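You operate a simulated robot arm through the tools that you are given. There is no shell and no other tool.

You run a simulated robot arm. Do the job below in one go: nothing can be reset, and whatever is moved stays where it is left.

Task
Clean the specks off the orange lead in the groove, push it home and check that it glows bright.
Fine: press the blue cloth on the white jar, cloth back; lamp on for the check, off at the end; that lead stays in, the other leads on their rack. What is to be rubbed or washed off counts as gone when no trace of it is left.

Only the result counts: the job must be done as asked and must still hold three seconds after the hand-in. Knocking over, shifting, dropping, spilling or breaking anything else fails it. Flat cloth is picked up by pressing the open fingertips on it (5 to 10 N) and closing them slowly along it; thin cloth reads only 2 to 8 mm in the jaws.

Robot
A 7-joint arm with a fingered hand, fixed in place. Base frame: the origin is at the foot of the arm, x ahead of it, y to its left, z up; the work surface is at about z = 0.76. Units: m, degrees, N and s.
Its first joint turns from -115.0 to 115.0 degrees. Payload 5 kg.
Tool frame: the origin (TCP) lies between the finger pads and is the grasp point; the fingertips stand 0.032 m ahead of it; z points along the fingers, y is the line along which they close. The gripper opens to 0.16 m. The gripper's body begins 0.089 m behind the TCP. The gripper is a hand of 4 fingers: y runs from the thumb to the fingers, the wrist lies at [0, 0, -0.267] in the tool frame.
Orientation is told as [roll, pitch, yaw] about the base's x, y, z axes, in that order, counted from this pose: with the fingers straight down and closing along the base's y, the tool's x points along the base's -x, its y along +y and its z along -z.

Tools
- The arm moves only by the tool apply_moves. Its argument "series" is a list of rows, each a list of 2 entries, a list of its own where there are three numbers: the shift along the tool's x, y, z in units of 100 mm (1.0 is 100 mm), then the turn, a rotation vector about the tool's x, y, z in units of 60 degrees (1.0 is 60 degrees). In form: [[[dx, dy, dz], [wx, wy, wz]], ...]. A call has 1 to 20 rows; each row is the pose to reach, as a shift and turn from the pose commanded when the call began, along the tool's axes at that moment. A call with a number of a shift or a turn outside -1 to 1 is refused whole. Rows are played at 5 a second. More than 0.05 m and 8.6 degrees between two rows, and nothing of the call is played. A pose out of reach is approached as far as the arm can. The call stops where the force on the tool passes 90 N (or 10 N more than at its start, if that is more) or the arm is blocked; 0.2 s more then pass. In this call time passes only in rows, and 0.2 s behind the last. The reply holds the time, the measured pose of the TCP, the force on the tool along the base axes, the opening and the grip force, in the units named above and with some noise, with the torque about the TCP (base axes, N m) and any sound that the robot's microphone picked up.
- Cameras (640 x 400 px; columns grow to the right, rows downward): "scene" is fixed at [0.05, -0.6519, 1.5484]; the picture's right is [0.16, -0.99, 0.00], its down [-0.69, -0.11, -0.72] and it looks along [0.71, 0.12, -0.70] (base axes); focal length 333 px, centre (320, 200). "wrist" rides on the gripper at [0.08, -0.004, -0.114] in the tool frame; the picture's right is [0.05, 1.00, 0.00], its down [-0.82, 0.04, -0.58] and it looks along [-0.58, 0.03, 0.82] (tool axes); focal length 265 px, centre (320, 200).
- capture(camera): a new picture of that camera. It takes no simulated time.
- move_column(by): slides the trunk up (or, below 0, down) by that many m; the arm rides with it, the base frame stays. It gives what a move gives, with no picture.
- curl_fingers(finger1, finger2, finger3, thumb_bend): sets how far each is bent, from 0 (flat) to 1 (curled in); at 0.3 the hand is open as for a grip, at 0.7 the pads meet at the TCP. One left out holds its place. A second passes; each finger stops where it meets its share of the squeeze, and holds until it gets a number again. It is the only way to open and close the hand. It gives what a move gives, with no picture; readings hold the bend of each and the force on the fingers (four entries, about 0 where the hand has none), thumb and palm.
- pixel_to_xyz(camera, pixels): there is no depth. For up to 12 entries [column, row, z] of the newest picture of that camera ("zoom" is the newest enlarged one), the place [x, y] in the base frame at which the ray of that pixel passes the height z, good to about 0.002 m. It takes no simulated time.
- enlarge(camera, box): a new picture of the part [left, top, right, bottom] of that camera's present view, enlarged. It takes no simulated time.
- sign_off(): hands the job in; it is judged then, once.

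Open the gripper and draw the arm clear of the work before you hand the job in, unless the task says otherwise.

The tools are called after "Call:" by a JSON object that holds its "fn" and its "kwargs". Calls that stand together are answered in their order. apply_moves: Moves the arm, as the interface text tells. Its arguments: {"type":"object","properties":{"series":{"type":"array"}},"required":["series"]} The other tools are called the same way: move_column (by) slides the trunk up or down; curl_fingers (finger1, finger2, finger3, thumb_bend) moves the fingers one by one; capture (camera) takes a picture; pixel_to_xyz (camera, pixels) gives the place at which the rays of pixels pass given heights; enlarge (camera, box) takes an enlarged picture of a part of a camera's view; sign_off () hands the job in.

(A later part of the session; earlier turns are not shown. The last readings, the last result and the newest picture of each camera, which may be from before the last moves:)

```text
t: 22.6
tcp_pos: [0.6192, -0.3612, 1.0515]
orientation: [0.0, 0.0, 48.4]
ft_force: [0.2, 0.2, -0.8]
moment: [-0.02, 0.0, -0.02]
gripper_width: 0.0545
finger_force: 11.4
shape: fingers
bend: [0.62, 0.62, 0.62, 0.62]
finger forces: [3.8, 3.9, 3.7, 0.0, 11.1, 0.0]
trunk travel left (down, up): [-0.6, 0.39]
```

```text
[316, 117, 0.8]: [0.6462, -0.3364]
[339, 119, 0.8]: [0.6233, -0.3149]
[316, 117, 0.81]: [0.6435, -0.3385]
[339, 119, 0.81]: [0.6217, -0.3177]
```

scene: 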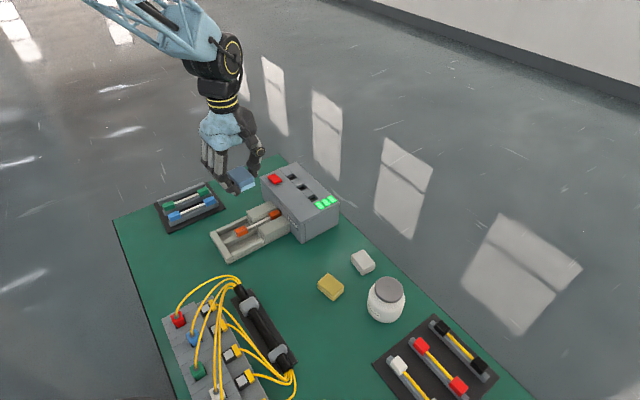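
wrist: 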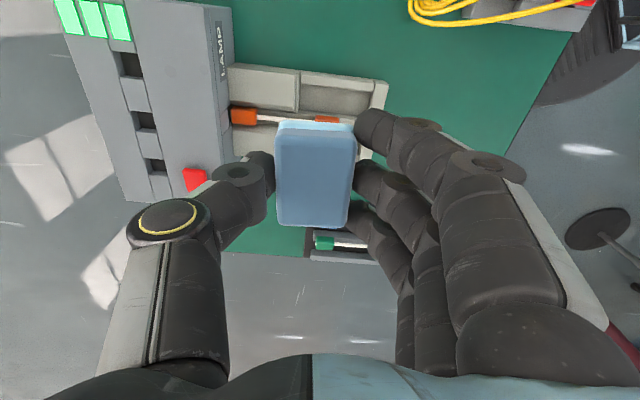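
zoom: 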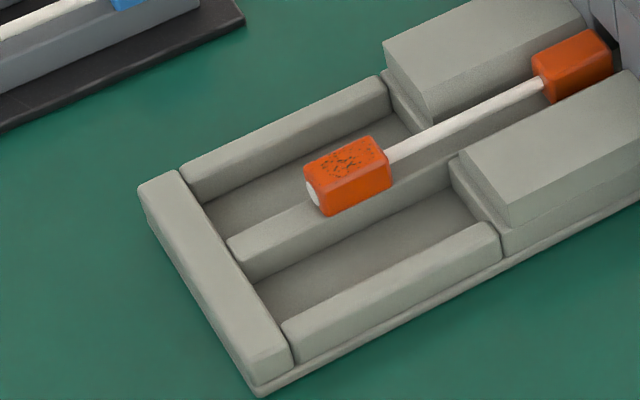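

The speck patch is at about (0.641, -0.319, 0.81). I look closely at how the plug is seated on its rail before rubbing.

Call:
{"fn": "enlarge", "kwargs": {"camera": "scene", "box": [227, 215, 259, 240]}}

Call:
{"fn": "enlarge", "kwargs": {"camera": "scene", "box": [255, 195, 295, 225]}}

```text
16.00 times, centred on (243, 228) of scene
```

zoom: 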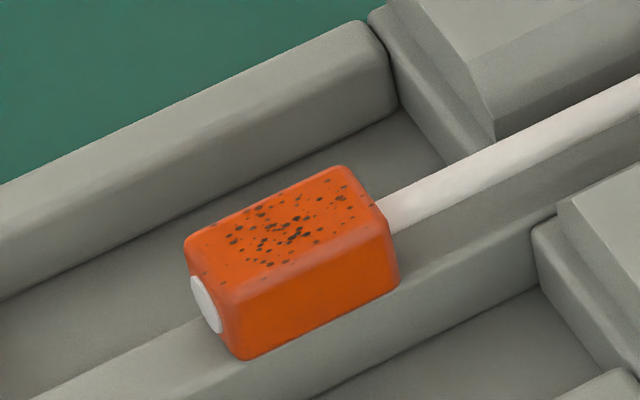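

```text
13.33 times, centred on (275, 210) of scene
```

zoom: 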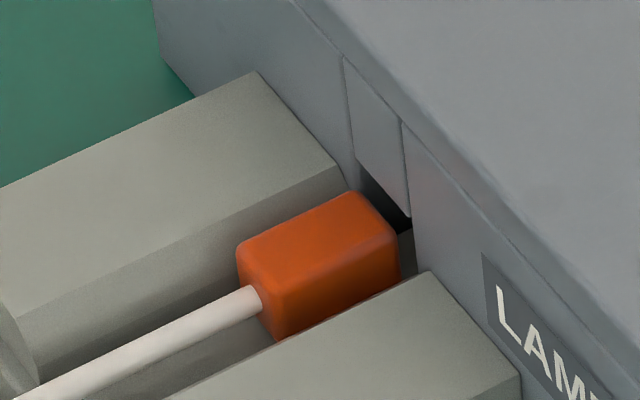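

The near plug rests on a narrow rail and the far plug sits in the mouth of the lamp's hole. I derive the groove direction from the white rod's ends (247.1,228.7 and 270.4,217.5) and the end dot.

Call:
{"fn": "pixel_to_xyz", "kwargs": {"camera": "scene", "pixels": [[235.8, 234.0, 0.8], [247.06, 228.75, 0.8], [270.35, 217.5, 0.8], [247.06, 228.75, 0.79], [270.35, 217.5, 0.79], [228.3, 263.8, 0.762], [304.7, 230.0, 0.762]]}}

```text
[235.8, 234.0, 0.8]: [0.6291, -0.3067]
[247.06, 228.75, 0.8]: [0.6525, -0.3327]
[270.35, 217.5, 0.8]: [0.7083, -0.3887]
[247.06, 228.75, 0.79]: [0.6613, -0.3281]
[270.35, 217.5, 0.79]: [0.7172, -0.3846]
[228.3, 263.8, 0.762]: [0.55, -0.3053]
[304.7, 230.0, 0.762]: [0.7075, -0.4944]
```

The groove runs at about -46°, and the plug centre is (0.641, -0.320). I turn the hand to yaw 44° to line up with the groove and descend above the plug.

Call:
{"fn": "apply_moves", "kwargs": {"series": [[[-0.2, 0.05, 0.0], [0, 0, 0.037]], [[-0.456, 0.096, 0.0], [0, 0, 0.075]], [[-0.456, 0.096, 0.4], [0, 0, 0.075]], [[-0.456, 0.096, 0.8], [0, 0, 0.075]], [[-0.456, 0.096, 1.0], [0, 0, 0.075]]]}}

Call:
{"fn": "apply_moves", "kwargs": {"series": [[[0, 0, 0.3], [0, 0, 0]], [[0, 0, 0.6], [0, 0, 0]], [[0, 0, 0.75], [0, 0, 0]]]}}

Call:
{"fn": "capture", "kwargs": {"camera": "wrist"}}

Call:
{"fn": "enlarge", "kwargs": {"camera": "scene", "box": [190, 160, 310, 260]}}

```text
t: 23.8
tcp_pos: [0.6414, -0.32, 0.9524]
orientation: [0.0, 0.0, 43.8]
ft_force: [0.4, 0.6, -1.3]
moment: [0.04, 0.02, 0.02]
gripper_width: 0.0543
finger_force: 10.5
shape: fingers
bend: [0.62, 0.62, 0.62, 0.62]
finger forces: [3.8, 3.7, 3.6, 0.0, 11.1, 0.0]
trunk travel left (down, up): [-0.6, 0.39]
```

```text
t: 24.6
tcp_pos: [0.6405, -0.3206, 0.8765]
orientation: [0.0, -0.1, 44.0]
ft_force: [0.1, -0.4, 0.2]
moment: [-0.01, 0.01, 0.02]
gripper_width: 0.0544
finger_force: 11.4
shape: fingers
bend: [0.62, 0.62, 0.62, 0.62]
finger forces: [3.8, 3.7, 3.5, 0.0, 11.1, 0.0]
trunk travel left (down, up): [-0.6, 0.39]
```

```text
taken
```

wrist: 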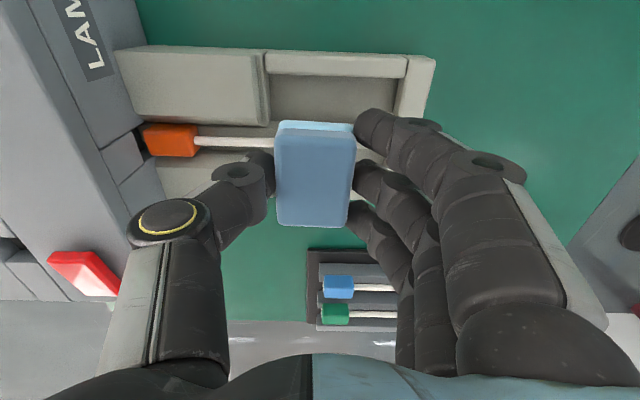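

```text
4.00 times, centred on (250, 210) of scene
```

zoom: 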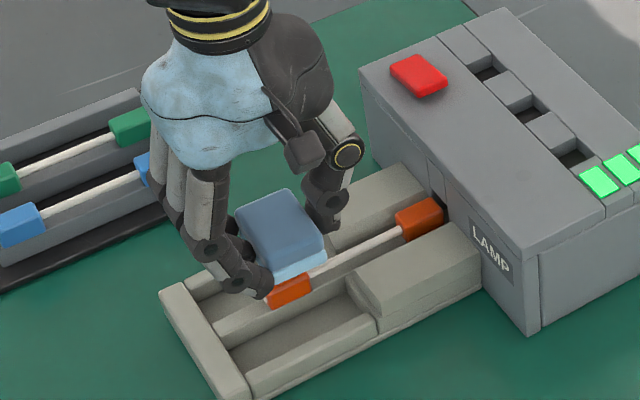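

The cloth is over the near plug. I descend stepwise to light contact (expected TCP about 0.855).

Call:
{"fn": "apply_moves", "kwargs": {"series": [[[0, 0, 0.05], [0, 0, 0]], [[0, 0, 0.1], [0, 0, 0]], [[0, 0, 0.15], [0, 0, 0]]]}}

Call:
{"fn": "apply_moves", "kwargs": {"series": [[[0, 0, 0.02], [0, 0, 0]], [[0, 0, 0.04], [0, 0, 0]]]}}

```text
t: 25.4
tcp_pos: [0.6411, -0.3204, 0.8606]
orientation: [0.1, 0.1, 44.0]
ft_force: [0.2, 0.7, -0.2]
moment: [0.0, 0.0, -0.03]
gripper_width: 0.0543
finger_force: 11.3
shape: fingers
bend: [0.62, 0.62, 0.62, 0.62]
finger forces: [3.8, 3.7, 3.6, 0.0, 11.2, 0.0]
trunk travel left (down, up): [-0.6, 0.39]
```

```text
t: 26.0
tcp_pos: [0.6406, -0.3218, 0.8569]
orientation: [0.0, 0.0, 43.9]
ft_force: [-0.4, -0.7, -0.5]
moment: [0.02, 0.0, 0.03]
gripper_width: 0.0547
finger_force: 11.4
shape: fingers
bend: [0.62, 0.62, 0.62, 0.62]
finger forces: [3.8, 3.7, 3.7, 0.0, 11.1, 0.0]
trunk travel left (down, up): [-0.6, 0.39]
```

No contact yet at 0.857; I continue in 1.5 mm steps.

Call:
{"fn": "apply_moves", "kwargs": {"series": [[[0, 0, 0.015], [0, 0, 0]], [[0, 0, 0.03], [0, 0, 0]]]}}

Call:
{"fn": "apply_moves", "kwargs": {"series": [[[0, 0, 0.01], [0, 0, 0]], [[0, 0, 0.015], [0, 0, 0]]]}}

```text
t: 26.6
tcp_pos: [0.641, -0.3205, 0.854]
orientation: [0.0, 0.0, 44.1]
ft_force: [0.7, 0.0, -0.2]
moment: [-0.02, 0.02, -0.02]
gripper_width: 0.0545
finger_force: 11.3
shape: fingers
bend: [0.62, 0.62, 0.62, 0.62]
finger forces: [3.7, 3.6, 3.6, 0.1, 11.1, 0.0]
trunk travel left (down, up): [-0.6, 0.39]
```

```text
t: 27.2
tcp_pos: [0.6404, -0.3201, 0.8529]
orientation: [0.0, 0.0, 44.0]
ft_force: [0.8, 0.7, -0.1]
moment: [-0.01, 0.0, 0.05]
gripper_width: 0.0543
finger_force: 11.0
shape: fingers
bend: [0.62, 0.62, 0.62, 0.62]
finger forces: [3.8, 3.7, 3.6, 0.2, 11.2, 0.0]
trunk travel left (down, up): [-0.6, 0.39]
```

Call:
{"fn": "apply_moves", "kwargs": {"series": [[[0, 0, 0.01], [0, 0, 0]], [[0, 0, 0.02], [0, 0, 0]]]}}

Call:
{"fn": "enlarge", "kwargs": {"camera": "scene", "box": [220, 200, 284, 245]}}

```text
t: 27.8
tcp_pos: [0.6421, -0.3204, 0.8505]
orientation: [0.1, 0.0, 44.0]
ft_force: [-0.6, 0.2, 0.8]
moment: [0.01, 0.01, 0.03]
gripper_width: 0.0544
finger_force: 11.6
shape: fingers
bend: [0.62, 0.62, 0.62, 0.62]
finger forces: [3.8, 3.7, 3.6, 0.1, 11.0, 0.1]
trunk travel left (down, up): [-0.6, 0.39]
```

```text
8.89 times, centred on (252, 222) of scene
```

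zoom: 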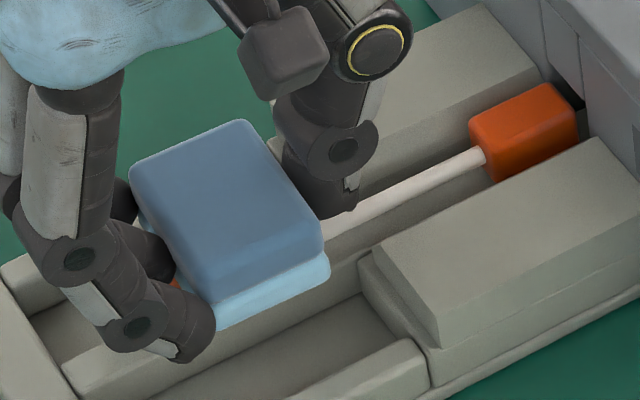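

Force is still near zero at TCP 0.8505; the picture shows the cloth just above the plug. I continue down 1 mm at a time.

Call:
{"fn": "apply_moves", "kwargs": {"series": [[[0, 0, 0.01], [0, 0, 0]]]}}

Call:
{"fn": "apply_moves", "kwargs": {"series": [[[0, 0, 0.01], [0, 0, 0]]]}}

```text
t: 28.2
tcp_pos: [0.6413, -0.32, 0.8497]
orientation: [-0.1, 0.1, 44.0]
ft_force: [0.4, -0.1, -0.8]
moment: [-0.04, 0.01, -0.01]
gripper_width: 0.0547
finger_force: 10.8
shape: fingers
bend: [0.62, 0.62, 0.62, 0.62]
finger forces: [3.8, 3.8, 3.6, 0.1, 11.1, 0.0]
trunk travel left (down, up): [-0.6, 0.39]
```

```text
t: 28.6
tcp_pos: [0.6429, -0.3212, 0.8489]
orientation: [0.0, 0.0, 44.0]
ft_force: [-0.9, 0.6, 1.3]
moment: [-0.03, -0.03, -0.02]
gripper_width: 0.0543
finger_force: 10.7
shape: fingers
bend: [0.62, 0.62, 0.62, 0.62]
finger forces: [3.9, 3.8, 3.7, 0.1, 11.0, 0.0]
trunk travel left (down, up): [-0.6, 0.39]
```

There may be first contact (1.3 N). One more millimetre at a time.

Call:
{"fn": "apply_moves", "kwargs": {"series": [[[0, 0, 0.01], [0, 0, 0]]]}}

Call:
{"fn": "apply_moves", "kwargs": {"series": [[[0, 0, 0.007], [0, 0, 0]]]}}

```text
t: 29.0
tcp_pos: [0.6411, -0.3206, 0.848]
orientation: [-0.2, 0.1, 43.9]
ft_force: [-0.2, 0.5, 8.1]
moment: [-0.07, -0.03, 0.01]
gripper_width: 0.0542
finger_force: 11.4
shape: fingers
bend: [0.62, 0.62, 0.62, 0.62]
finger forces: [4.0, 3.9, 3.7, 0.0, 11.7, 0.0]
trunk travel left (down, up): [-0.6, 0.39]
```

```text
t: 29.4
tcp_pos: [0.641, -0.32, 0.8488]
orientation: [-0.1, 0.0, 43.9]
ft_force: [-1.1, -2.0, 13.4]
moment: [-0.04, -0.04, -0.04]
gripper_width: 0.0541
finger_force: 12.2
shape: fingers
bend: [0.62, 0.62, 0.62, 0.62]
finger forces: [4.3, 4.1, 3.9, 0.0, 13.1, 0.0]
trunk travel left (down, up): [-0.6, 0.39]
```

Contact is stiff (8 N at one step, 13 N at the next). I ease back slightly and try short strokes along the groove, then check whether the lead shifts.

Call:
{"fn": "apply_moves", "kwargs": {"series": [[[0, 0, -0.006], [0, 0, 0]], [[0, 0.03, -0.006], [0, 0, 0]], [[0, 0.06, -0.006], [0, 0, 0]], [[0, 0.03, -0.006], [0, 0, 0]], [[0, 0, -0.006], [0, 0, 0]], [[0, -0.03, -0.006], [0, 0, 0]], [[0, -0.06, -0.006], [0, 0, 0]], [[0, -0.03, -0.006], [0, 0, 0]], [[0, 0, -0.006], [0, 0, 0]]]}}

Call:
{"fn": "capture", "kwargs": {"camera": "wrist"}}

Call:
{"fn": "enlarge", "kwargs": {"camera": "scene", "box": [220, 200, 284, 245]}}

```text
t: 31.4
tcp_pos: [0.6415, -0.3211, 0.8479]
orientation: [-0.1, 0.0, 43.9]
ft_force: [5.4, -2.4, 12.1]
moment: [-0.14, -0.27, -0.03]
gripper_width: 0.0544
finger_force: 12.4
shape: fingers
bend: [0.62, 0.62, 0.63, 0.62]
finger forces: [3.3, 3.4, 3.3, 0.0, 15.6, 0.0]
trunk travel left (down, up): [-0.6, 0.39]
```

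```text
taken
```

wrist: 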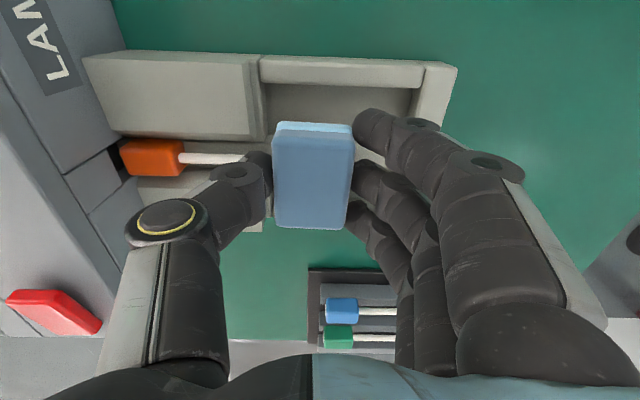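

```text
8.89 times, centred on (252, 222) of scene
```

zoom: 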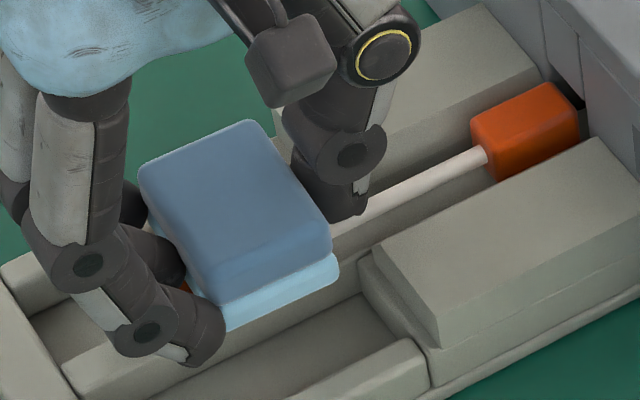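

The lead stayed put (its far plug is still at zoom 471-580), and the cloth rubs at 12 N with friction about 6 N. I do longer strokes, ±10 mm.

Call:
{"fn": "apply_moves", "kwargs": {"series": [[[0, 0.05, 0], [0, 0, 0]], [[0, 0.1, 0], [0, 0, 0]], [[0, 0.05, 0], [0, 0, 0]], [[0, 0, 0], [0, 0, 0]], [[0, -0.05, 0], [0, 0, 0]], [[0, -0.1, 0], [0, 0, 0]], [[0, -0.05, 0], [0, 0, 0]], [[0, 0, 0], [0, 0, 0]], [[0, 0.05, 0], [0, 0, 0]], [[0, 0.1, 0], [0, 0, 0]], [[0, 0.05, 0], [0, 0, 0]], [[0, 0, 0], [0, 0, 0]], [[0, -0.05, 0], [0, 0, 0]], [[0, -0.1, 0], [0, 0, 0]], [[0, -0.05, 0], [0, 0, 0]], [[0, 0, 0], [0, 0, 0]]]}}

Call:
{"fn": "enlarge", "kwargs": {"camera": "scene", "box": [220, 200, 284, 245]}}

```text
t: 34.8
tcp_pos: [0.6415, -0.3214, 0.8478]
orientation: [0.0, -0.1, 44.0]
ft_force: [0.5, -1.5, 4.9]
moment: [-0.05, -0.07, -0.02]
gripper_width: 0.0546
finger_force: 12.4
shape: fingers
bend: [0.62, 0.62, 0.62, 0.62]
finger forces: [4.0, 3.9, 3.7, 0.1, 13.3, 0.1]
trunk travel left (down, up): [-0.6, 0.39]
```

```text
8.89 times, centred on (252, 222) of scene
```

zoom: 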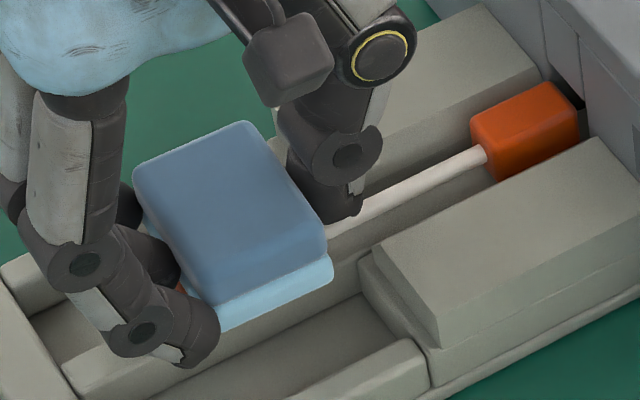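

The force dropped to about 5 N and the lead is still in place. I press 0.5 mm more and rub another set, then lift and look.

Call:
{"fn": "apply_moves", "kwargs": {"series": [[[0, 0, 0.005], [0, 0, 0]], [[0, 0.05, 0.005], [0, 0, 0]], [[0, 0.1, 0.005], [0, 0, 0]], [[0, 0.05, 0.005], [0, 0, 0]], [[0, 0, 0.005], [0, 0, 0]], [[0, -0.05, 0.005], [0, 0, 0]], [[0, -0.1, 0.005], [0, 0, 0]], [[0, -0.05, 0.005], [0, 0, 0]], [[0, 0, 0.005], [0, 0, 0]], [[0, 0.05, 0.005], [0, 0, 0]], [[0, 0.1, 0.005], [0, 0, 0]], [[0, 0.05, 0.005], [0, 0, 0]], [[0, 0, 0.005], [0, 0, 0]], [[0, -0.05, 0.005], [0, 0, 0]], [[0, -0.1, 0.005], [0, 0, 0]], [[0, -0.05, 0.005], [0, 0, 0]], [[0, 0, 0.005], [0, 0, 0]]]}}

Call:
{"fn": "apply_moves", "kwargs": {"series": [[[0, 0, -0.05], [0, 0, 0]], [[0, 0, -0.2], [0, 0, 0]], [[-0.2, 0, -0.5], [0, 0, 0]], [[-0.5, 0, -0.7], [0, 0, 0]], [[-0.8, 0, -0.8], [0, 0, 0]]]}}

Call:
{"fn": "capture", "kwargs": {"camera": "wrist"}}

Call:
{"fn": "enlarge", "kwargs": {"camera": "scene", "box": [227, 205, 275, 240]}}

```text
t: 38.4
tcp_pos: [0.6413, -0.3209, 0.8465]
orientation: [0.0, -0.1, 44.0]
ft_force: [1.9, -2.6, 6.3]
moment: [-0.1, -0.11, 0.01]
gripper_width: 0.0545
finger_force: 12.9
shape: fingers
bend: [0.62, 0.62, 0.62, 0.62]
finger forces: [3.8, 3.9, 3.5, 0.0, 13.6, 0.0]
trunk travel left (down, up): [-0.6, 0.39]
```

```text
t: 39.6
tcp_pos: [0.6969, -0.2656, 0.9252]
orientation: [0.0, 0.0, 44.0]
ft_force: [-0.4, -0.6, -0.4]
moment: [0.03, 0.02, 0.01]
gripper_width: 0.0543
finger_force: 12.0
shape: fingers
bend: [0.62, 0.62, 0.62, 0.62]
finger forces: [4.1, 4.1, 3.7, 0.0, 11.8, 0.0]
trunk travel left (down, up): [-0.6, 0.39]
```

```text
taken
```

wrist: 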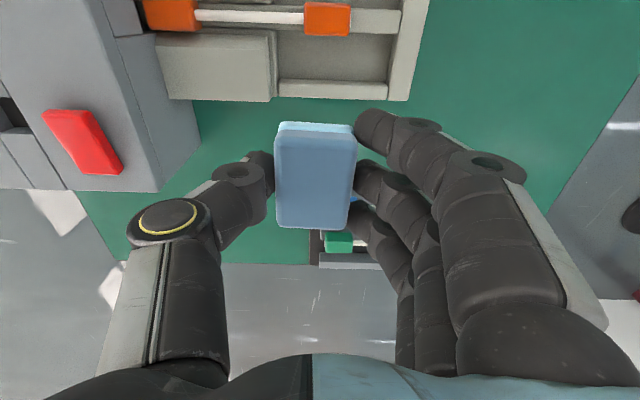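

```text
11.43 times, centred on (251, 222) of scene
```

zoom: 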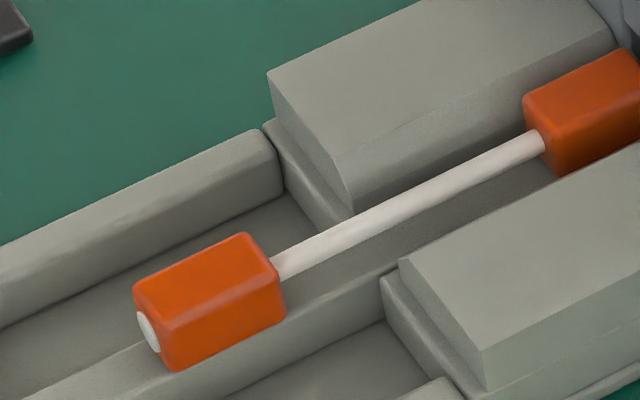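

The plug's top looks clean now. I zoom in hard from both cameras to look for any faint trace.

Call:
{"fn": "enlarge", "kwargs": {"camera": "scene", "box": [233, 220, 253, 235]}}

Call:
{"fn": "enlarge", "kwargs": {"camera": "wrist", "box": [295, 0, 360, 41]}}

Call:
{"fn": "enlarge", "kwargs": {"camera": "scene", "box": [262, 200, 286, 218]}}

```text
16.00 times, centred on (243, 228) of scene
```

zoom: 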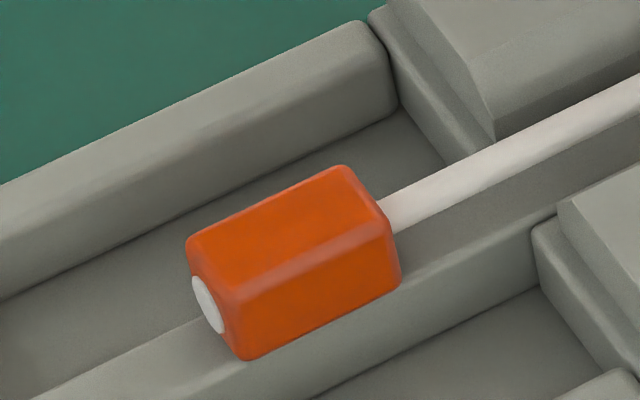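

```text
9.76 times, centred on (328, 20) of wrist
```

zoom: 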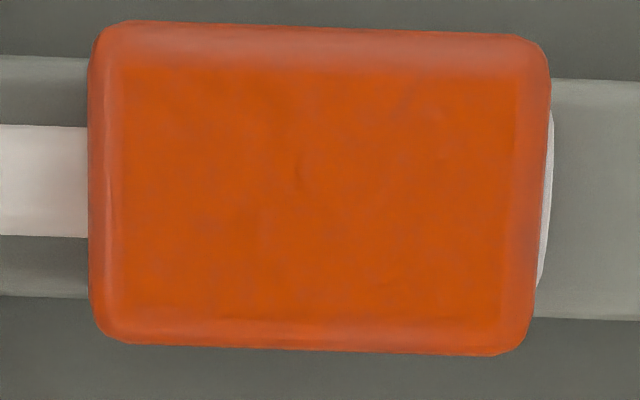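

```text
16.00 times, centred on (274, 209) of scene
```

zoom: 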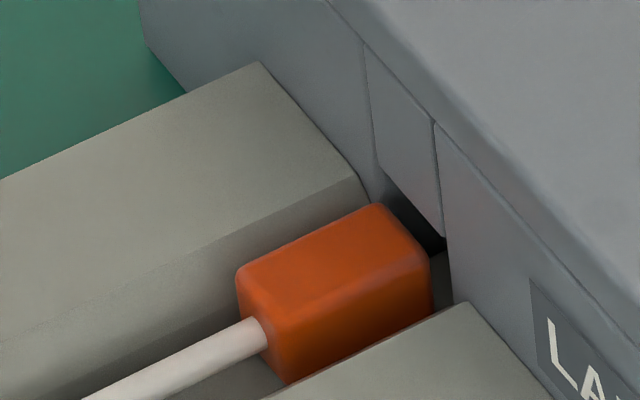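

No specks show in either view; only a very faint mottling remains, as on the far plug. To be safe I give one more short rub set at the same place.

Call:
{"fn": "apply_moves", "kwargs": {"series": [[[0.3, 0, 0.1], [0, 0, 0]], [[0.6, 0, 0.3], [0, 0, 0]], [[0.8, 0, 0.5], [0, 0, 0]], [[0.8, 0, 0.7], [0, 0, 0]], [[0.8, 0, 0.77], [0, 0, 0]], [[0.8, 0, 0.79], [0, 0, 0]], [[0.8, 0, 0.797], [0, 0, 0]]]}}

Call:
{"fn": "apply_moves", "kwargs": {"series": [[[0, 0, 0.005], [0, 0, 0]]]}}

```text
t: 41.2
tcp_pos: [0.6412, -0.3215, 0.8474]
orientation: [0.0, 0.0, 44.0]
ft_force: [-0.5, -0.6, 2.2]
moment: [-0.03, -0.02, -0.01]
gripper_width: 0.0545
finger_force: 11.1
shape: fingers
bend: [0.62, 0.62, 0.62, 0.62]
finger forces: [4.2, 4.1, 3.9, 0.0, 11.7, 0.0]
trunk travel left (down, up): [-0.6, 0.39]
```

```text
t: 41.6
tcp_pos: [0.642, -0.3206, 0.8456]
orientation: [0.0, 0.1, 44.0]
ft_force: [-1.7, -0.2, 5.8]
moment: [-0.04, 0.0, -0.01]
gripper_width: 0.0544
finger_force: 12.3
shape: fingers
bend: [0.62, 0.62, 0.62, 0.62]
finger forces: [4.6, 4.5, 4.1, 0.0, 11.5, 0.1]
trunk travel left (down, up): [-0.6, 0.39]
```

Contact is at 5.8 N; I rub a last set of ±10 mm strokes along the groove and then lift clear as before.

Call:
{"fn": "apply_moves", "kwargs": {"series": [[[0, 0.05, 0.003], [0, 0, 0]], [[0, 0.1, 0.003], [0, 0, 0]], [[0, 0.05, 0.003], [0, 0, 0]], [[0, 0, 0.003], [0, 0, 0]], [[0, -0.05, 0.003], [0, 0, 0]], [[0, -0.1, 0.003], [0, 0, 0]], [[0, -0.05, 0.003], [0, 0, 0]], [[0, 0, 0.003], [0, 0, 0]], [[0, 0.05, 0.003], [0, 0, 0]], [[0, 0.1, 0.003], [0, 0, 0]], [[0, 0.05, 0.003], [0, 0, 0]], [[0, 0, 0.003], [0, 0, 0]], [[0, -0.05, 0.003], [0, 0, 0]], [[0, -0.1, 0.003], [0, 0, 0]], [[0, -0.05, 0.003], [0, 0, 0]], [[0, 0, 0.003], [0, 0, 0]]]}}

Call:
{"fn": "apply_moves", "kwargs": {"series": [[[0, 0, -0.05], [0, 0, 0]], [[0, 0, -0.2], [0, 0, 0]], [[-0.2, 0, -0.5], [0, 0, 0]], [[-0.5, 0, -0.7], [0, 0, 0]], [[-0.75, 0, -0.75], [0, 0, 0]]]}}

Call:
{"fn": "enlarge", "kwargs": {"camera": "wrist", "box": [285, 0, 375, 56]}}

Call:
{"fn": "enlarge", "kwargs": {"camera": "scene", "box": [227, 205, 287, 242]}}

```text
t: 45.0
tcp_pos: [0.6417, -0.3219, 0.8472]
orientation: [0.1, 0.0, 43.9]
ft_force: [2.7, -2.4, 8.5]
moment: [-0.1, -0.14, -0.02]
gripper_width: 0.0544
finger_force: 12.5
shape: fingers
bend: [0.62, 0.62, 0.62, 0.62]
finger forces: [3.9, 3.8, 3.4, 0.1, 14.3, 0.0]
trunk travel left (down, up): [-0.6, 0.39]
```

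```text
t: 46.2
tcp_pos: [0.6954, -0.267, 0.9223]
orientation: [0.1, 0.0, 44.0]
ft_force: [0.1, 0.3, 0.1]
moment: [0.01, 0.0, -0.01]
gripper_width: 0.0547
finger_force: 11.7
shape: fingers
bend: [0.62, 0.62, 0.62, 0.62]
finger forces: [4.1, 4.1, 3.7, 0.0, 11.8, 0.1]
trunk travel left (down, up): [-0.6, 0.39]
```

```text
7.11 times, centred on (330, 28) of wrist
```

zoom: 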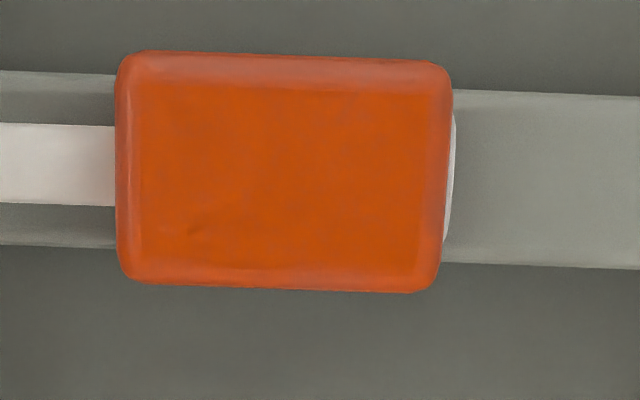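

```text
10.67 times, centred on (257, 224) of scene
```

zoom: 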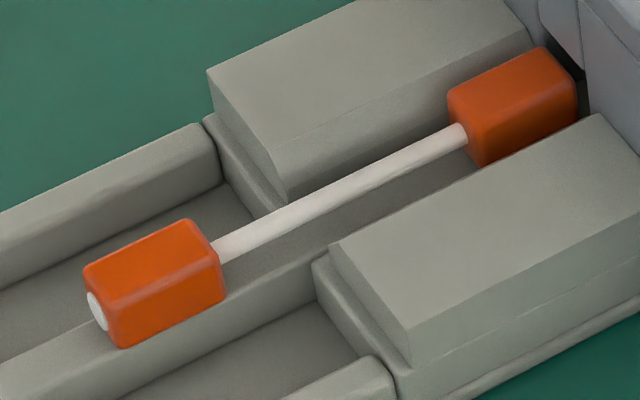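

The plug is clean in both views and the lead hasn't moved. I carry the cloth back over its old spot at (0.626, -0.577), rising well above the lamp first.

Call:
{"fn": "apply_moves", "kwargs": {"series": [[[0, 0, -0.4], [0, 0, 0]], [[0, 0, -0.8], [0, 0, 0]], [[0.2, -0.13, -1.0], [0, 0, 0]], [[0.5, -0.33, -1.0], [0, 0, 0]], [[0.88, -0.585, -1.0], [0, 0, 0]]]}}

Call:
{"fn": "apply_moves", "kwargs": {"series": [[[0.3, -0.2, 0], [0, 0, 0]], [[0.6, -0.4, 0], [0, 0, 0]], [[0.88, -0.585, 0], [0, 0, 0]]]}}

Call:
{"fn": "apply_moves", "kwargs": {"series": [[[0.3, -0.2, 0], [0, 0, -0.025]], [[0.6, -0.4, 0], [0, 0, -0.05]], [[0.883, -0.586, 0], [0, 0, -0.075]]]}}

Call:
{"fn": "capture", "kwargs": {"camera": "wrist"}}

Call:
{"fn": "capture", "kwargs": {"camera": "scene"}}

```text
t: 47.4
tcp_pos: [0.6739, -0.3731, 1.0198]
orientation: [-0.1, -0.1, 44.0]
ft_force: [-0.6, -0.6, 0.2]
moment: [0.02, 0.0, -0.04]
gripper_width: 0.0546
finger_force: 11.7
shape: fingers
bend: [0.62, 0.62, 0.62, 0.62]
finger forces: [4.0, 3.9, 3.7, 0.0, 11.6, 0.0]
trunk travel left (down, up): [-0.6, 0.39]
```

```text
t: 48.2
tcp_pos: [0.6497, -0.4746, 1.0203]
orientation: [0.0, 0.0, 44.0]
ft_force: [-0.5, -0.5, 0.1]
moment: [0.0, -0.01, 0.0]
gripper_width: 0.0545
finger_force: 11.7
shape: fingers
bend: [0.62, 0.62, 0.62, 0.62]
finger forces: [4.0, 4.0, 3.6, 0.0, 11.5, 0.0]
trunk travel left (down, up): [-0.6, 0.39]
```

```text
t: 49.0
tcp_pos: [0.6271, -0.5766, 1.0199]
orientation: [0.1, -0.1, 48.4]
ft_force: [-0.9, 0.7, -0.9]
moment: [0.03, -0.02, -0.01]
gripper_width: 0.0543
finger_force: 11.2
shape: fingers
bend: [0.62, 0.62, 0.62, 0.62]
finger forces: [3.9, 3.9, 3.5, 0.0, 11.3, 0.1]
trunk travel left (down, up): [-0.6, 0.39]
```

```text
taken
```

wrist: 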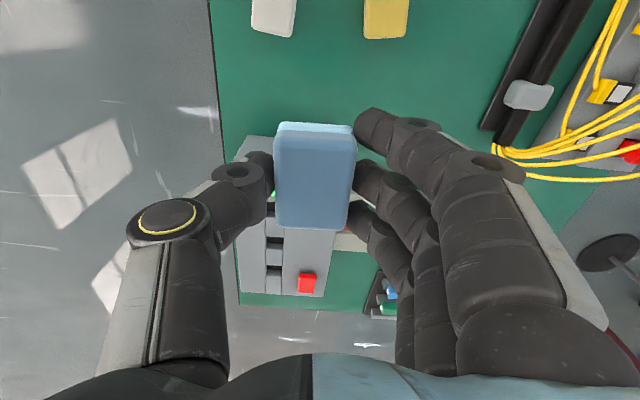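

```text
taken
```

scene: 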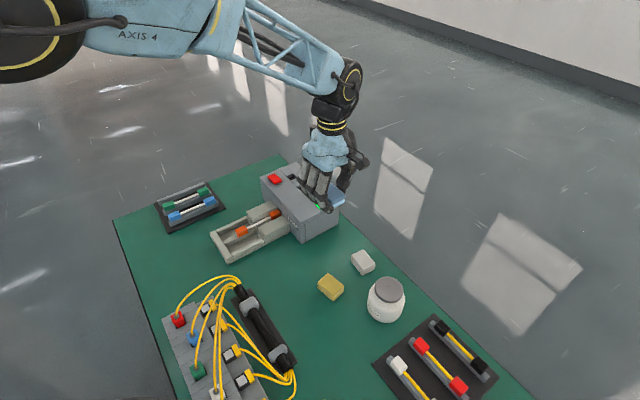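

The hand is back at (0.627, -0.577), yaw 48.4°. I descend to just above the table.

Call:
{"fn": "apply_moves", "kwargs": {"series": [[[0, 0, 0.33], [0, 0, 0]], [[0, 0, 0.66], [0, 0, 0]], [[0, 0, 1.0], [0, 0, 0]]]}}

Call:
{"fn": "apply_moves", "kwargs": {"series": [[[0, 0, 0.33], [0, 0, 0]], [[0, 0, 0.66], [0, 0, 0]], [[0, 0, 0.9], [0, 0, 0]], [[0, 0, 1.0], [0, 0, 0]]]}}

Call:
{"fn": "apply_moves", "kwargs": {"series": [[[0, 0, 0.03], [0, 0, 0]], [[0, 0, 0.06], [0, 0, 0]], [[0, 0, 0.09], [0, 0, 0]]]}}

```text
t: 49.8
tcp_pos: [0.6259, -0.5792, 0.9189]
orientation: [0.0, 0.1, 48.5]
ft_force: [0.2, 0.1, 0.3]
moment: [-0.03, 0.06, -0.02]
gripper_width: 0.0544
finger_force: 11.3
shape: fingers
bend: [0.62, 0.62, 0.62, 0.62]
finger forces: [3.7, 4.0, 3.4, 0.0, 11.3, 0.0]
trunk travel left (down, up): [-0.6, 0.39]
```

```text
t: 50.8
tcp_pos: [0.6265, -0.5801, 0.821]
orientation: [0.0, 0.1, 48.5]
ft_force: [0.8, -0.4, 0.2]
moment: [-0.01, 0.0, -0.01]
gripper_width: 0.0543
finger_force: 11.3
shape: fingers
bend: [0.62, 0.62, 0.62, 0.62]
finger forces: [3.9, 3.9, 3.5, 0.0, 11.2, 0.0]
trunk travel left (down, up): [-0.6, 0.39]
```

```text
t: 51.6
tcp_pos: [0.6274, -0.5785, 0.8115]
orientation: [0.0, 0.0, 48.4]
ft_force: [-0.6, -0.2, 0.0]
moment: [-0.01, 0.02, 0.01]
gripper_width: 0.0544
finger_force: 11.5
shape: fingers
bend: [0.62, 0.62, 0.62, 0.62]
finger forces: [3.9, 3.9, 3.5, 0.1, 11.2, 0.0]
trunk travel left (down, up): [-0.6, 0.39]
```

At TCP 0.8115 there is still no contact; I lower gently in 2 mm and then 1 mm steps.

Call:
{"fn": "apply_moves", "kwargs": {"series": [[[0, 0, 0.02], [0, 0, 0]], [[0, 0, 0.04], [0, 0, 0]]]}}

Call:
{"fn": "apply_moves", "kwargs": {"series": [[[0, 0, 0.01], [0, 0, 0]], [[0, 0, 0.02], [0, 0, 0]]]}}

```text
t: 52.2
tcp_pos: [0.627, -0.5774, 0.8073]
orientation: [-0.1, 0.0, 48.4]
ft_force: [0.2, -0.4, -1.0]
moment: [0.0, 0.01, 0.01]
gripper_width: 0.0545
finger_force: 10.9
shape: fingers
bend: [0.62, 0.62, 0.62, 0.62]
finger forces: [3.9, 3.9, 3.5, 0.1, 11.2, 0.1]
trunk travel left (down, up): [-0.6, 0.39]
```

```text
t: 52.8
tcp_pos: [0.6272, -0.5785, 0.8058]
orientation: [0.2, 0.0, 48.5]
ft_force: [0.5, -0.6, -1.2]
moment: [0.02, -0.01, 0.02]
gripper_width: 0.0543
finger_force: 11.7
shape: fingers
bend: [0.62, 0.62, 0.62, 0.62]
finger forces: [4.0, 3.9, 3.4, 0.0, 11.2, 0.1]
trunk travel left (down, up): [-0.6, 0.39]
```

Call:
{"fn": "apply_moves", "kwargs": {"series": [[[0, 0, 0.01], [0, 0, 0]]]}}

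Call:
{"fn": "apply_moves", "kwargs": {"series": [[[0, 0, 0.01], [0, 0, 0]]]}}

```text
t: 53.2
tcp_pos: [0.6267, -0.5786, 0.8049]
orientation: [0.1, 0.1, 48.6]
ft_force: [0.4, -0.5, -0.4]
moment: [0.02, -0.06, 0.01]
gripper_width: 0.0544
finger_force: 11.4
shape: fingers
bend: [0.62, 0.62, 0.62, 0.62]
finger forces: [3.9, 3.9, 3.5, 0.0, 11.2, 0.0]
trunk travel left (down, up): [-0.6, 0.39]
```

```text
t: 53.6
tcp_pos: [0.6275, -0.578, 0.8039]
orientation: [0.0, 0.0, 48.5]
ft_force: [0.9, 0.3, 0.2]
moment: [-0.02, -0.04, 0.01]
gripper_width: 0.0546
finger_force: 11.1
shape: fingers
bend: [0.62, 0.62, 0.62, 0.62]
finger forces: [3.9, 3.9, 3.5, 0.0, 11.2, 0.1]
trunk travel left (down, up): [-0.6, 0.39]
```

Still free at 0.804 (the cloth has slid up a little in the grip). I go on 1 mm at a time.

Call:
{"fn": "apply_moves", "kwargs": {"series": [[[0, 0, 0.01], [0, 0, 0]]]}}

Call:
{"fn": "apply_moves", "kwargs": {"series": [[[0, 0, 0.008], [0, 0, 0]]]}}

Call:
{"fn": "enlarge", "kwargs": {"camera": "scene", "box": [300, 220, 364, 265]}}

```text
t: 54.0
tcp_pos: [0.6264, -0.5773, 0.8017]
orientation: [-0.1, 0.0, 48.5]
ft_force: [0.2, -0.4, -0.7]
moment: [0.0, 0.01, 0.0]
gripper_width: 0.0543
finger_force: 11.2
shape: fingers
bend: [0.62, 0.62, 0.62, 0.62]
finger forces: [3.9, 3.9, 3.5, 0.0, 11.1, 0.0]
trunk travel left (down, up): [-0.6, 0.39]
```

```text
t: 54.4
tcp_pos: [0.6276, -0.5787, 0.8024]
orientation: [0.1, -0.1, 48.4]
ft_force: [0.1, -0.8, -0.3]
moment: [-0.07, 0.02, 0.01]
gripper_width: 0.0545
finger_force: 11.3
shape: fingers
bend: [0.62, 0.62, 0.62, 0.62]
finger forces: [3.9, 3.9, 3.6, 0.0, 11.2, 0.0]
trunk travel left (down, up): [-0.6, 0.39]
```

```text
8.89 times, centred on (332, 242) of scene
```

zoom: 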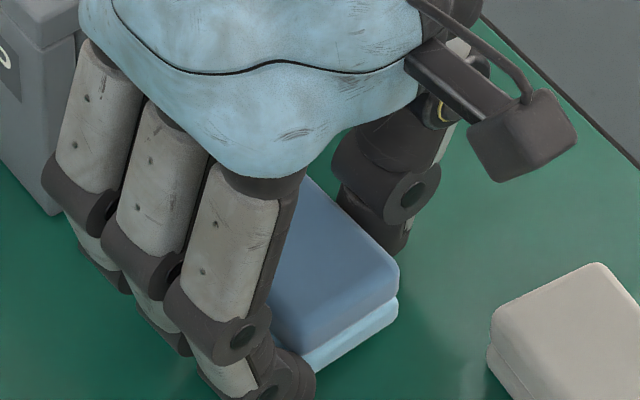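

The cloth is within a millimetre or two of the table. Two more small steps to touch.

Call:
{"fn": "apply_moves", "kwargs": {"series": [[[0, 0, 0.01], [0, 0, 0]]]}}

Call:
{"fn": "apply_moves", "kwargs": {"series": [[[0, 0, 0.01], [0, 0, 0]]]}}

```text
t: 54.8
tcp_pos: [0.6274, -0.578, 0.8011]
orientation: [0.0, 0.0, 48.5]
ft_force: [-0.3, -0.7, -0.6]
moment: [-0.01, -0.04, -0.02]
gripper_width: 0.0544
finger_force: 10.5
shape: fingers
bend: [0.62, 0.62, 0.62, 0.62]
finger forces: [4.0, 3.9, 3.6, 0.0, 11.1, 0.0]
trunk travel left (down, up): [-0.6, 0.39]
```

```text
t: 55.2
tcp_pos: [0.6271, -0.5778, 0.7998]
orientation: [0.1, 0.0, 48.5]
ft_force: [0.4, 0.1, -0.1]
moment: [-0.01, -0.01, 0.02]
gripper_width: 0.0544
finger_force: 10.9
shape: fingers
bend: [0.62, 0.62, 0.62, 0.62]
finger forces: [3.9, 3.8, 3.5, 0.0, 11.2, 0.0]
trunk travel left (down, up): [-0.6, 0.39]
```

Call:
{"fn": "apply_moves", "kwargs": {"series": [[[0, 0, 0.01], [0, 0, 0]]]}}

Call:
{"fn": "apply_moves", "kwargs": {"series": [[[0, 0, 0.008], [0, 0, 0]]]}}

```text
t: 55.6
tcp_pos: [0.6277, -0.579, 0.7987]
orientation: [0.0, 0.0, 48.5]
ft_force: [1.0, -0.1, 0.3]
moment: [-0.02, -0.04, 0.04]
gripper_width: 0.0543
finger_force: 11.9
shape: fingers
bend: [0.62, 0.62, 0.62, 0.62]
finger forces: [3.9, 4.0, 3.4, 0.1, 12.2, 0.1]
trunk travel left (down, up): [-0.6, 0.39]
```

```text
t: 56.0
tcp_pos: [0.6282, -0.5795, 0.7993]
orientation: [0.1, 0.0, 48.5]
ft_force: [-0.5, 0.6, 5.0]
moment: [-0.11, -0.11, 0.01]
gripper_width: 0.0542
finger_force: 13.3
shape: fingers
bend: [0.62, 0.62, 0.62, 0.62]
finger forces: [4.1, 4.1, 3.6, 0.1, 15.5, 0.0]
trunk travel left (down, up): [-0.6, 0.39]
```

Touching at 5 N. I ease up 1 mm and open the fingers slightly to release the cloth.

Call:
{"fn": "apply_moves", "kwargs": {"series": [[[0, 0, -0.012], [0, 0, 0]]]}}

Call:
{"fn": "curl_fingers", "kwargs": {"finger1": 0.585, "finger2": 0.585, "finger3": 0.585, "thumb_bend": 0.585}}

Call:
{"fn": "capture", "kwargs": {"camera": "wrist"}}

```text
t: 56.4
tcp_pos: [0.6285, -0.5782, 0.7996]
orientation: [0.0, 0.0, 48.5]
ft_force: [-0.4, -0.2, -0.6]
moment: [0.02, -0.02, 0.0]
gripper_width: 0.0545
finger_force: 11.5
shape: fingers
bend: [0.62, 0.62, 0.62, 0.62]
finger forces: [3.9, 3.8, 3.5, 0.1, 11.3, 0.0]
trunk travel left (down, up): [-0.6, 0.39]
```

```text
t: 57.4
tcp_pos: [0.6275, -0.5773, 0.8]
orientation: [0.0, 0.1, 48.5]
ft_force: [0.0, -0.3, 4.3]
moment: [-0.12, -0.15, -0.01]
gripper_width: 0.0598
finger_force: 2.3
shape: fingers
bend: [0.58, 0.58, 0.58, 0.58]
finger forces: [0.0, 0.0, 0.0, 0.0, 4.6, 0.1]
trunk travel left (down, up): [-0.6, 0.39]
```

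```text
taken
```

wrist: 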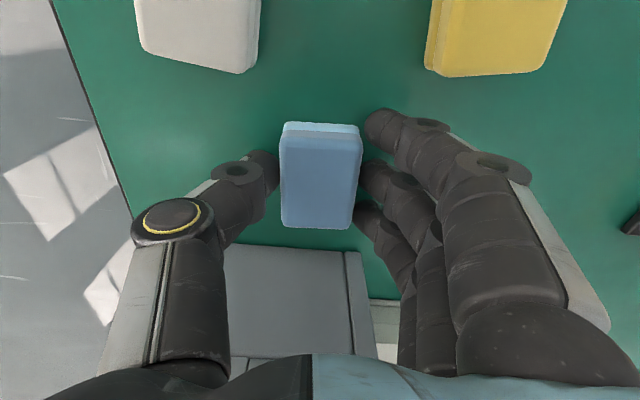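

The cloth is free and lies within about 3 mm of its old spot. I lift a little, open to 0.5 and withdraw upward.

Call:
{"fn": "apply_moves", "kwargs": {"series": [[[0, 0, -0.03], [0, 0, 0]], [[0, 0, -0.06], [0, 0, 0]]]}}

Call:
{"fn": "curl_fingers", "kwargs": {"finger1": 0.5, "finger2": 0.5, "finger3": 0.5, "thumb_bend": 0.5}}

Call:
{"fn": "apply_moves", "kwargs": {"series": [[[0, 0, -0.2], [0, 0, 0]], [[0, 0, -0.6], [0, 0, 0]], [[0, 0, -1.0], [0, 0, 0]]]}}

Call:
{"fn": "apply_moves", "kwargs": {"series": [[[0, 0, -0.4], [0, 0, 0]], [[0, 0, -0.8], [0, 0, 0]], [[0, 0, -1.0], [0, 0, 0]]]}}

Call:
{"fn": "capture", "kwargs": {"camera": "wrist"}}

Call:
{"fn": "capture", "kwargs": {"camera": "scene"}}

```text
t: 58.0
tcp_pos: [0.627, -0.5792, 0.806]
orientation: [0.1, 0.0, 48.4]
ft_force: [0.0, 0.3, -0.5]
moment: [-0.01, -0.05, -0.01]
gripper_width: 0.06
finger_force: 0.1
shape: fingers
bend: [0.58, 0.58, 0.58, 0.58]
finger forces: [0.0, 0.1, 0.0, 0.0, 0.1, 0.0]
trunk travel left (down, up): [-0.6, 0.39]
```

```text
t: 59.0
tcp_pos: [0.6263, -0.5787, 0.8056]
orientation: [0.0, -0.1, 48.5]
ft_force: [-0.1, -0.5, -0.1]
moment: [0.04, -0.03, 0.02]
gripper_width: 0.0907
finger_force: 0.0
shape: fingers
bend: [0.5, 0.5, 0.5, 0.5]
finger forces: [0.0, 0.0, 0.1, 0.0, 0.1, 0.0]
trunk travel left (down, up): [-0.6, 0.39]
```

```text
t: 59.8
tcp_pos: [0.6276, -0.577, 0.9061]
orientation: [0.1, 0.0, 48.4]
ft_force: [-0.2, 0.0, -0.8]
moment: [0.01, -0.03, 0.04]
gripper_width: 0.0908
finger_force: 0.0
shape: fingers
bend: [0.5, 0.5, 0.5, 0.5]
finger forces: [0.0, 0.0, 0.0, 0.0, 0.0, 0.0]
trunk travel left (down, up): [-0.6, 0.39]
```

```text
t: 60.6
tcp_pos: [0.6266, -0.5775, 1.0067]
orientation: [0.0, 0.0, 48.4]
ft_force: [0.5, -0.7, -0.4]
moment: [0.0, -0.02, 0.03]
gripper_width: 0.0905
finger_force: 0.0
shape: fingers
bend: [0.5, 0.5, 0.5, 0.5]
finger forces: [0.0, 0.0, 0.0, 0.0, 0.1, 0.1]
trunk travel left (down, up): [-0.6, 0.39]
```

```text
taken
```

wrist: 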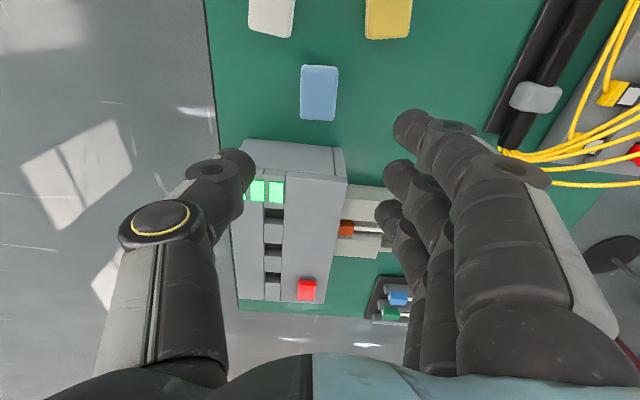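

```text
taken
```

scene: 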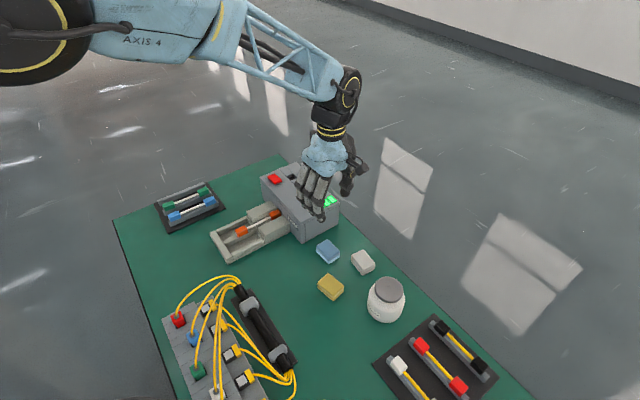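

The blue cloth is back in place (wrist 319, 93). Now for pushing the lead: I close the hand fully at this height to see what shape the fingertips form.

Call:
{"fn": "curl_fingers", "kwargs": {"finger1": 0.7, "finger2": 0.7, "finger3": 0.7, "thumb_bend": 0.7}}

Call:
{"fn": "capture", "kwargs": {"camera": "wrist"}}

Call:
{"fn": "enlarge", "kwargs": {"camera": "scene", "box": [280, 120, 390, 230]}}

```text
t: 61.6
tcp_pos: [0.6253, -0.5782, 1.0062]
orientation: [0.0, 0.0, 48.5]
ft_force: [0.0, 0.5, -0.3]
moment: [0.02, 0.01, 0.02]
gripper_width: 0.0237
finger_force: 0.0
shape: fingers
bend: [0.7, 0.7, 0.7, 0.7]
finger forces: [0.0, 0.1, 0.0, 0.0, 0.1, 0.0]
trunk travel left (down, up): [-0.6, 0.39]
```

```text
taken
```

wrist: 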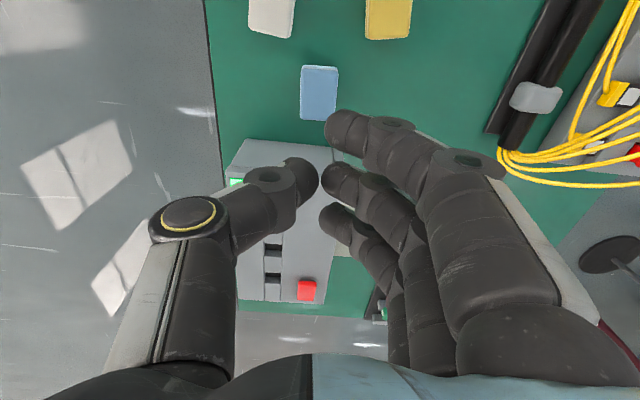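

```text
3.64 times, centred on (335, 175) of scene
```

zoom: 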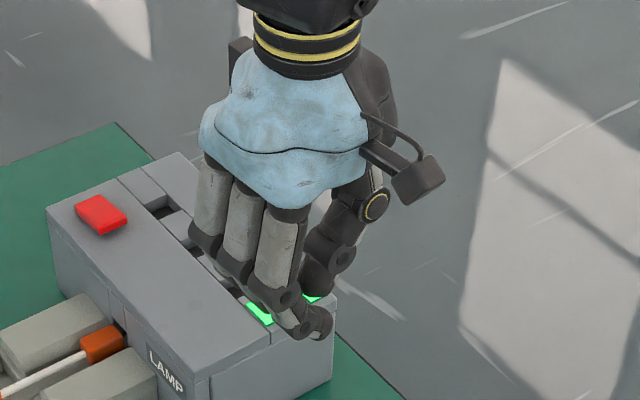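

At 0.7 the tips lean well inward, so a fist would push at a slant. I try instead a pointing thumb (0.3, nearly vertical) with the fingers curled away, to push with the thumb's outer side.

Call:
{"fn": "curl_fingers", "kwargs": {"finger1": 1.0, "finger2": 1.0, "finger3": 1.0, "thumb_bend": 0.3}}

Call:
{"fn": "capture", "kwargs": {"camera": "wrist"}}

Call:
{"fn": "enlarge", "kwargs": {"camera": "scene", "box": [280, 120, 390, 230]}}

Call:
{"fn": "pixel_to_xyz", "kwargs": {"camera": "scene", "pixels": [[155, 207, 0.77], [170, 232, 0.77], [225, 208, 0.77], [205, 180, 0.77], [113, 222, 0.76], [285, 154, 0.76]]}}

```text
t: 62.6
tcp_pos: [0.6253, -0.5785, 1.0055]
orientation: [0.0, 0.0, 48.5]
ft_force: [0.6, 0.6, 0.0]
moment: [-0.02, 0.03, -0.01]
gripper_width: 0.0782
finger_force: 0.0
shape: fingers
bend: [1.0, 1.0, 1.0, 0.3]
finger forces: [0.1, 0.1, 0.0, 0.0, 0.1, 0.0]
trunk travel left (down, up): [-0.6, 0.39]
```

```text
taken
```

wrist: 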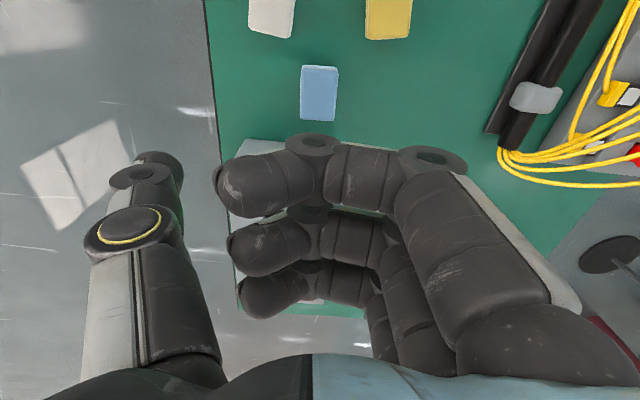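

```text
3.64 times, centred on (335, 175) of scene
```

zoom: 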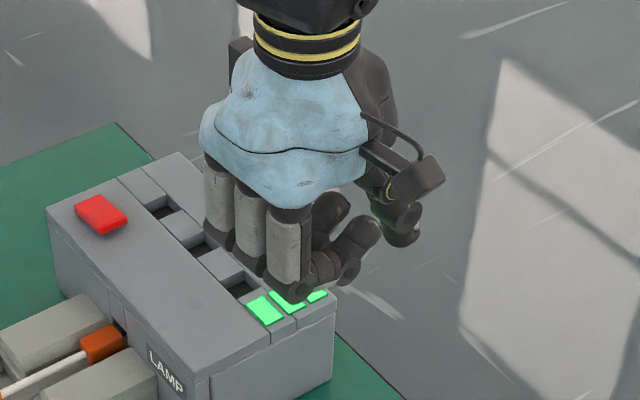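

```text
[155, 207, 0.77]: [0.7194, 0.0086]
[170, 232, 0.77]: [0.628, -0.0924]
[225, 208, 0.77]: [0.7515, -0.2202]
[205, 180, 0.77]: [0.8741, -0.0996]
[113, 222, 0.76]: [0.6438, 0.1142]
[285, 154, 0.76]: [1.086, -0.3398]
```

The pointing thumb hangs nearly vertical with the fingers curled behind it. I triangulate the thumb tip (scene about 358.5,186; wrist about 163,157) to know its place relative to the TCP.

Call:
{"fn": "enlarge", "kwargs": {"camera": "scene", "box": [335, 155, 375, 195]}}

Call:
{"fn": "enlarge", "kwargs": {"camera": "wrist", "box": [80, 130, 240, 260]}}

```text
10.00 times, centred on (355, 175) of scene
```

zoom: 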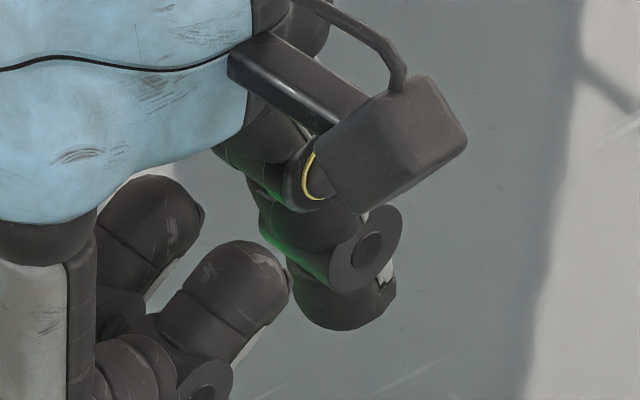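

```text
3.08 times, centred on (160, 195) of wrist
```

zoom: 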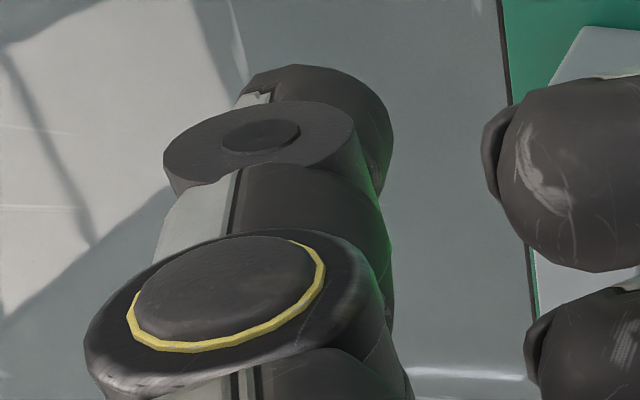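

Call:
{"fn": "pixel_to_xyz", "kwargs": {"camera": "scene", "pixels": [[357.5, 185, 0.95], [357.5, 185, 0.96], [357.5, 185, 0.97], [357.5, 185, 0.98], [357.5, 185, 0.99]]}}

Call:
{"fn": "pixel_to_xyz", "kwargs": {"camera": "wrist", "pixels": [[160, 168, 0.95], [160, 168, 0.96], [160, 168, 0.97], [160, 168, 0.98], [160, 168, 0.99], [135, 168, 0.97]]}}

```text
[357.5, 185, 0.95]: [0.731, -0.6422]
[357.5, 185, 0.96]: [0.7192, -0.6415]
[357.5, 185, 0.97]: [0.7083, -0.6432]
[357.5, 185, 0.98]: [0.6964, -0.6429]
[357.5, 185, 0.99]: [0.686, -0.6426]
```

```text
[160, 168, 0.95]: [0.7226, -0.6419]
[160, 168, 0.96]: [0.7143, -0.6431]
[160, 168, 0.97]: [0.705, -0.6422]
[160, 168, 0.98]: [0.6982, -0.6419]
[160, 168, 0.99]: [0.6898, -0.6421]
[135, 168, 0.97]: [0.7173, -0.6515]
```

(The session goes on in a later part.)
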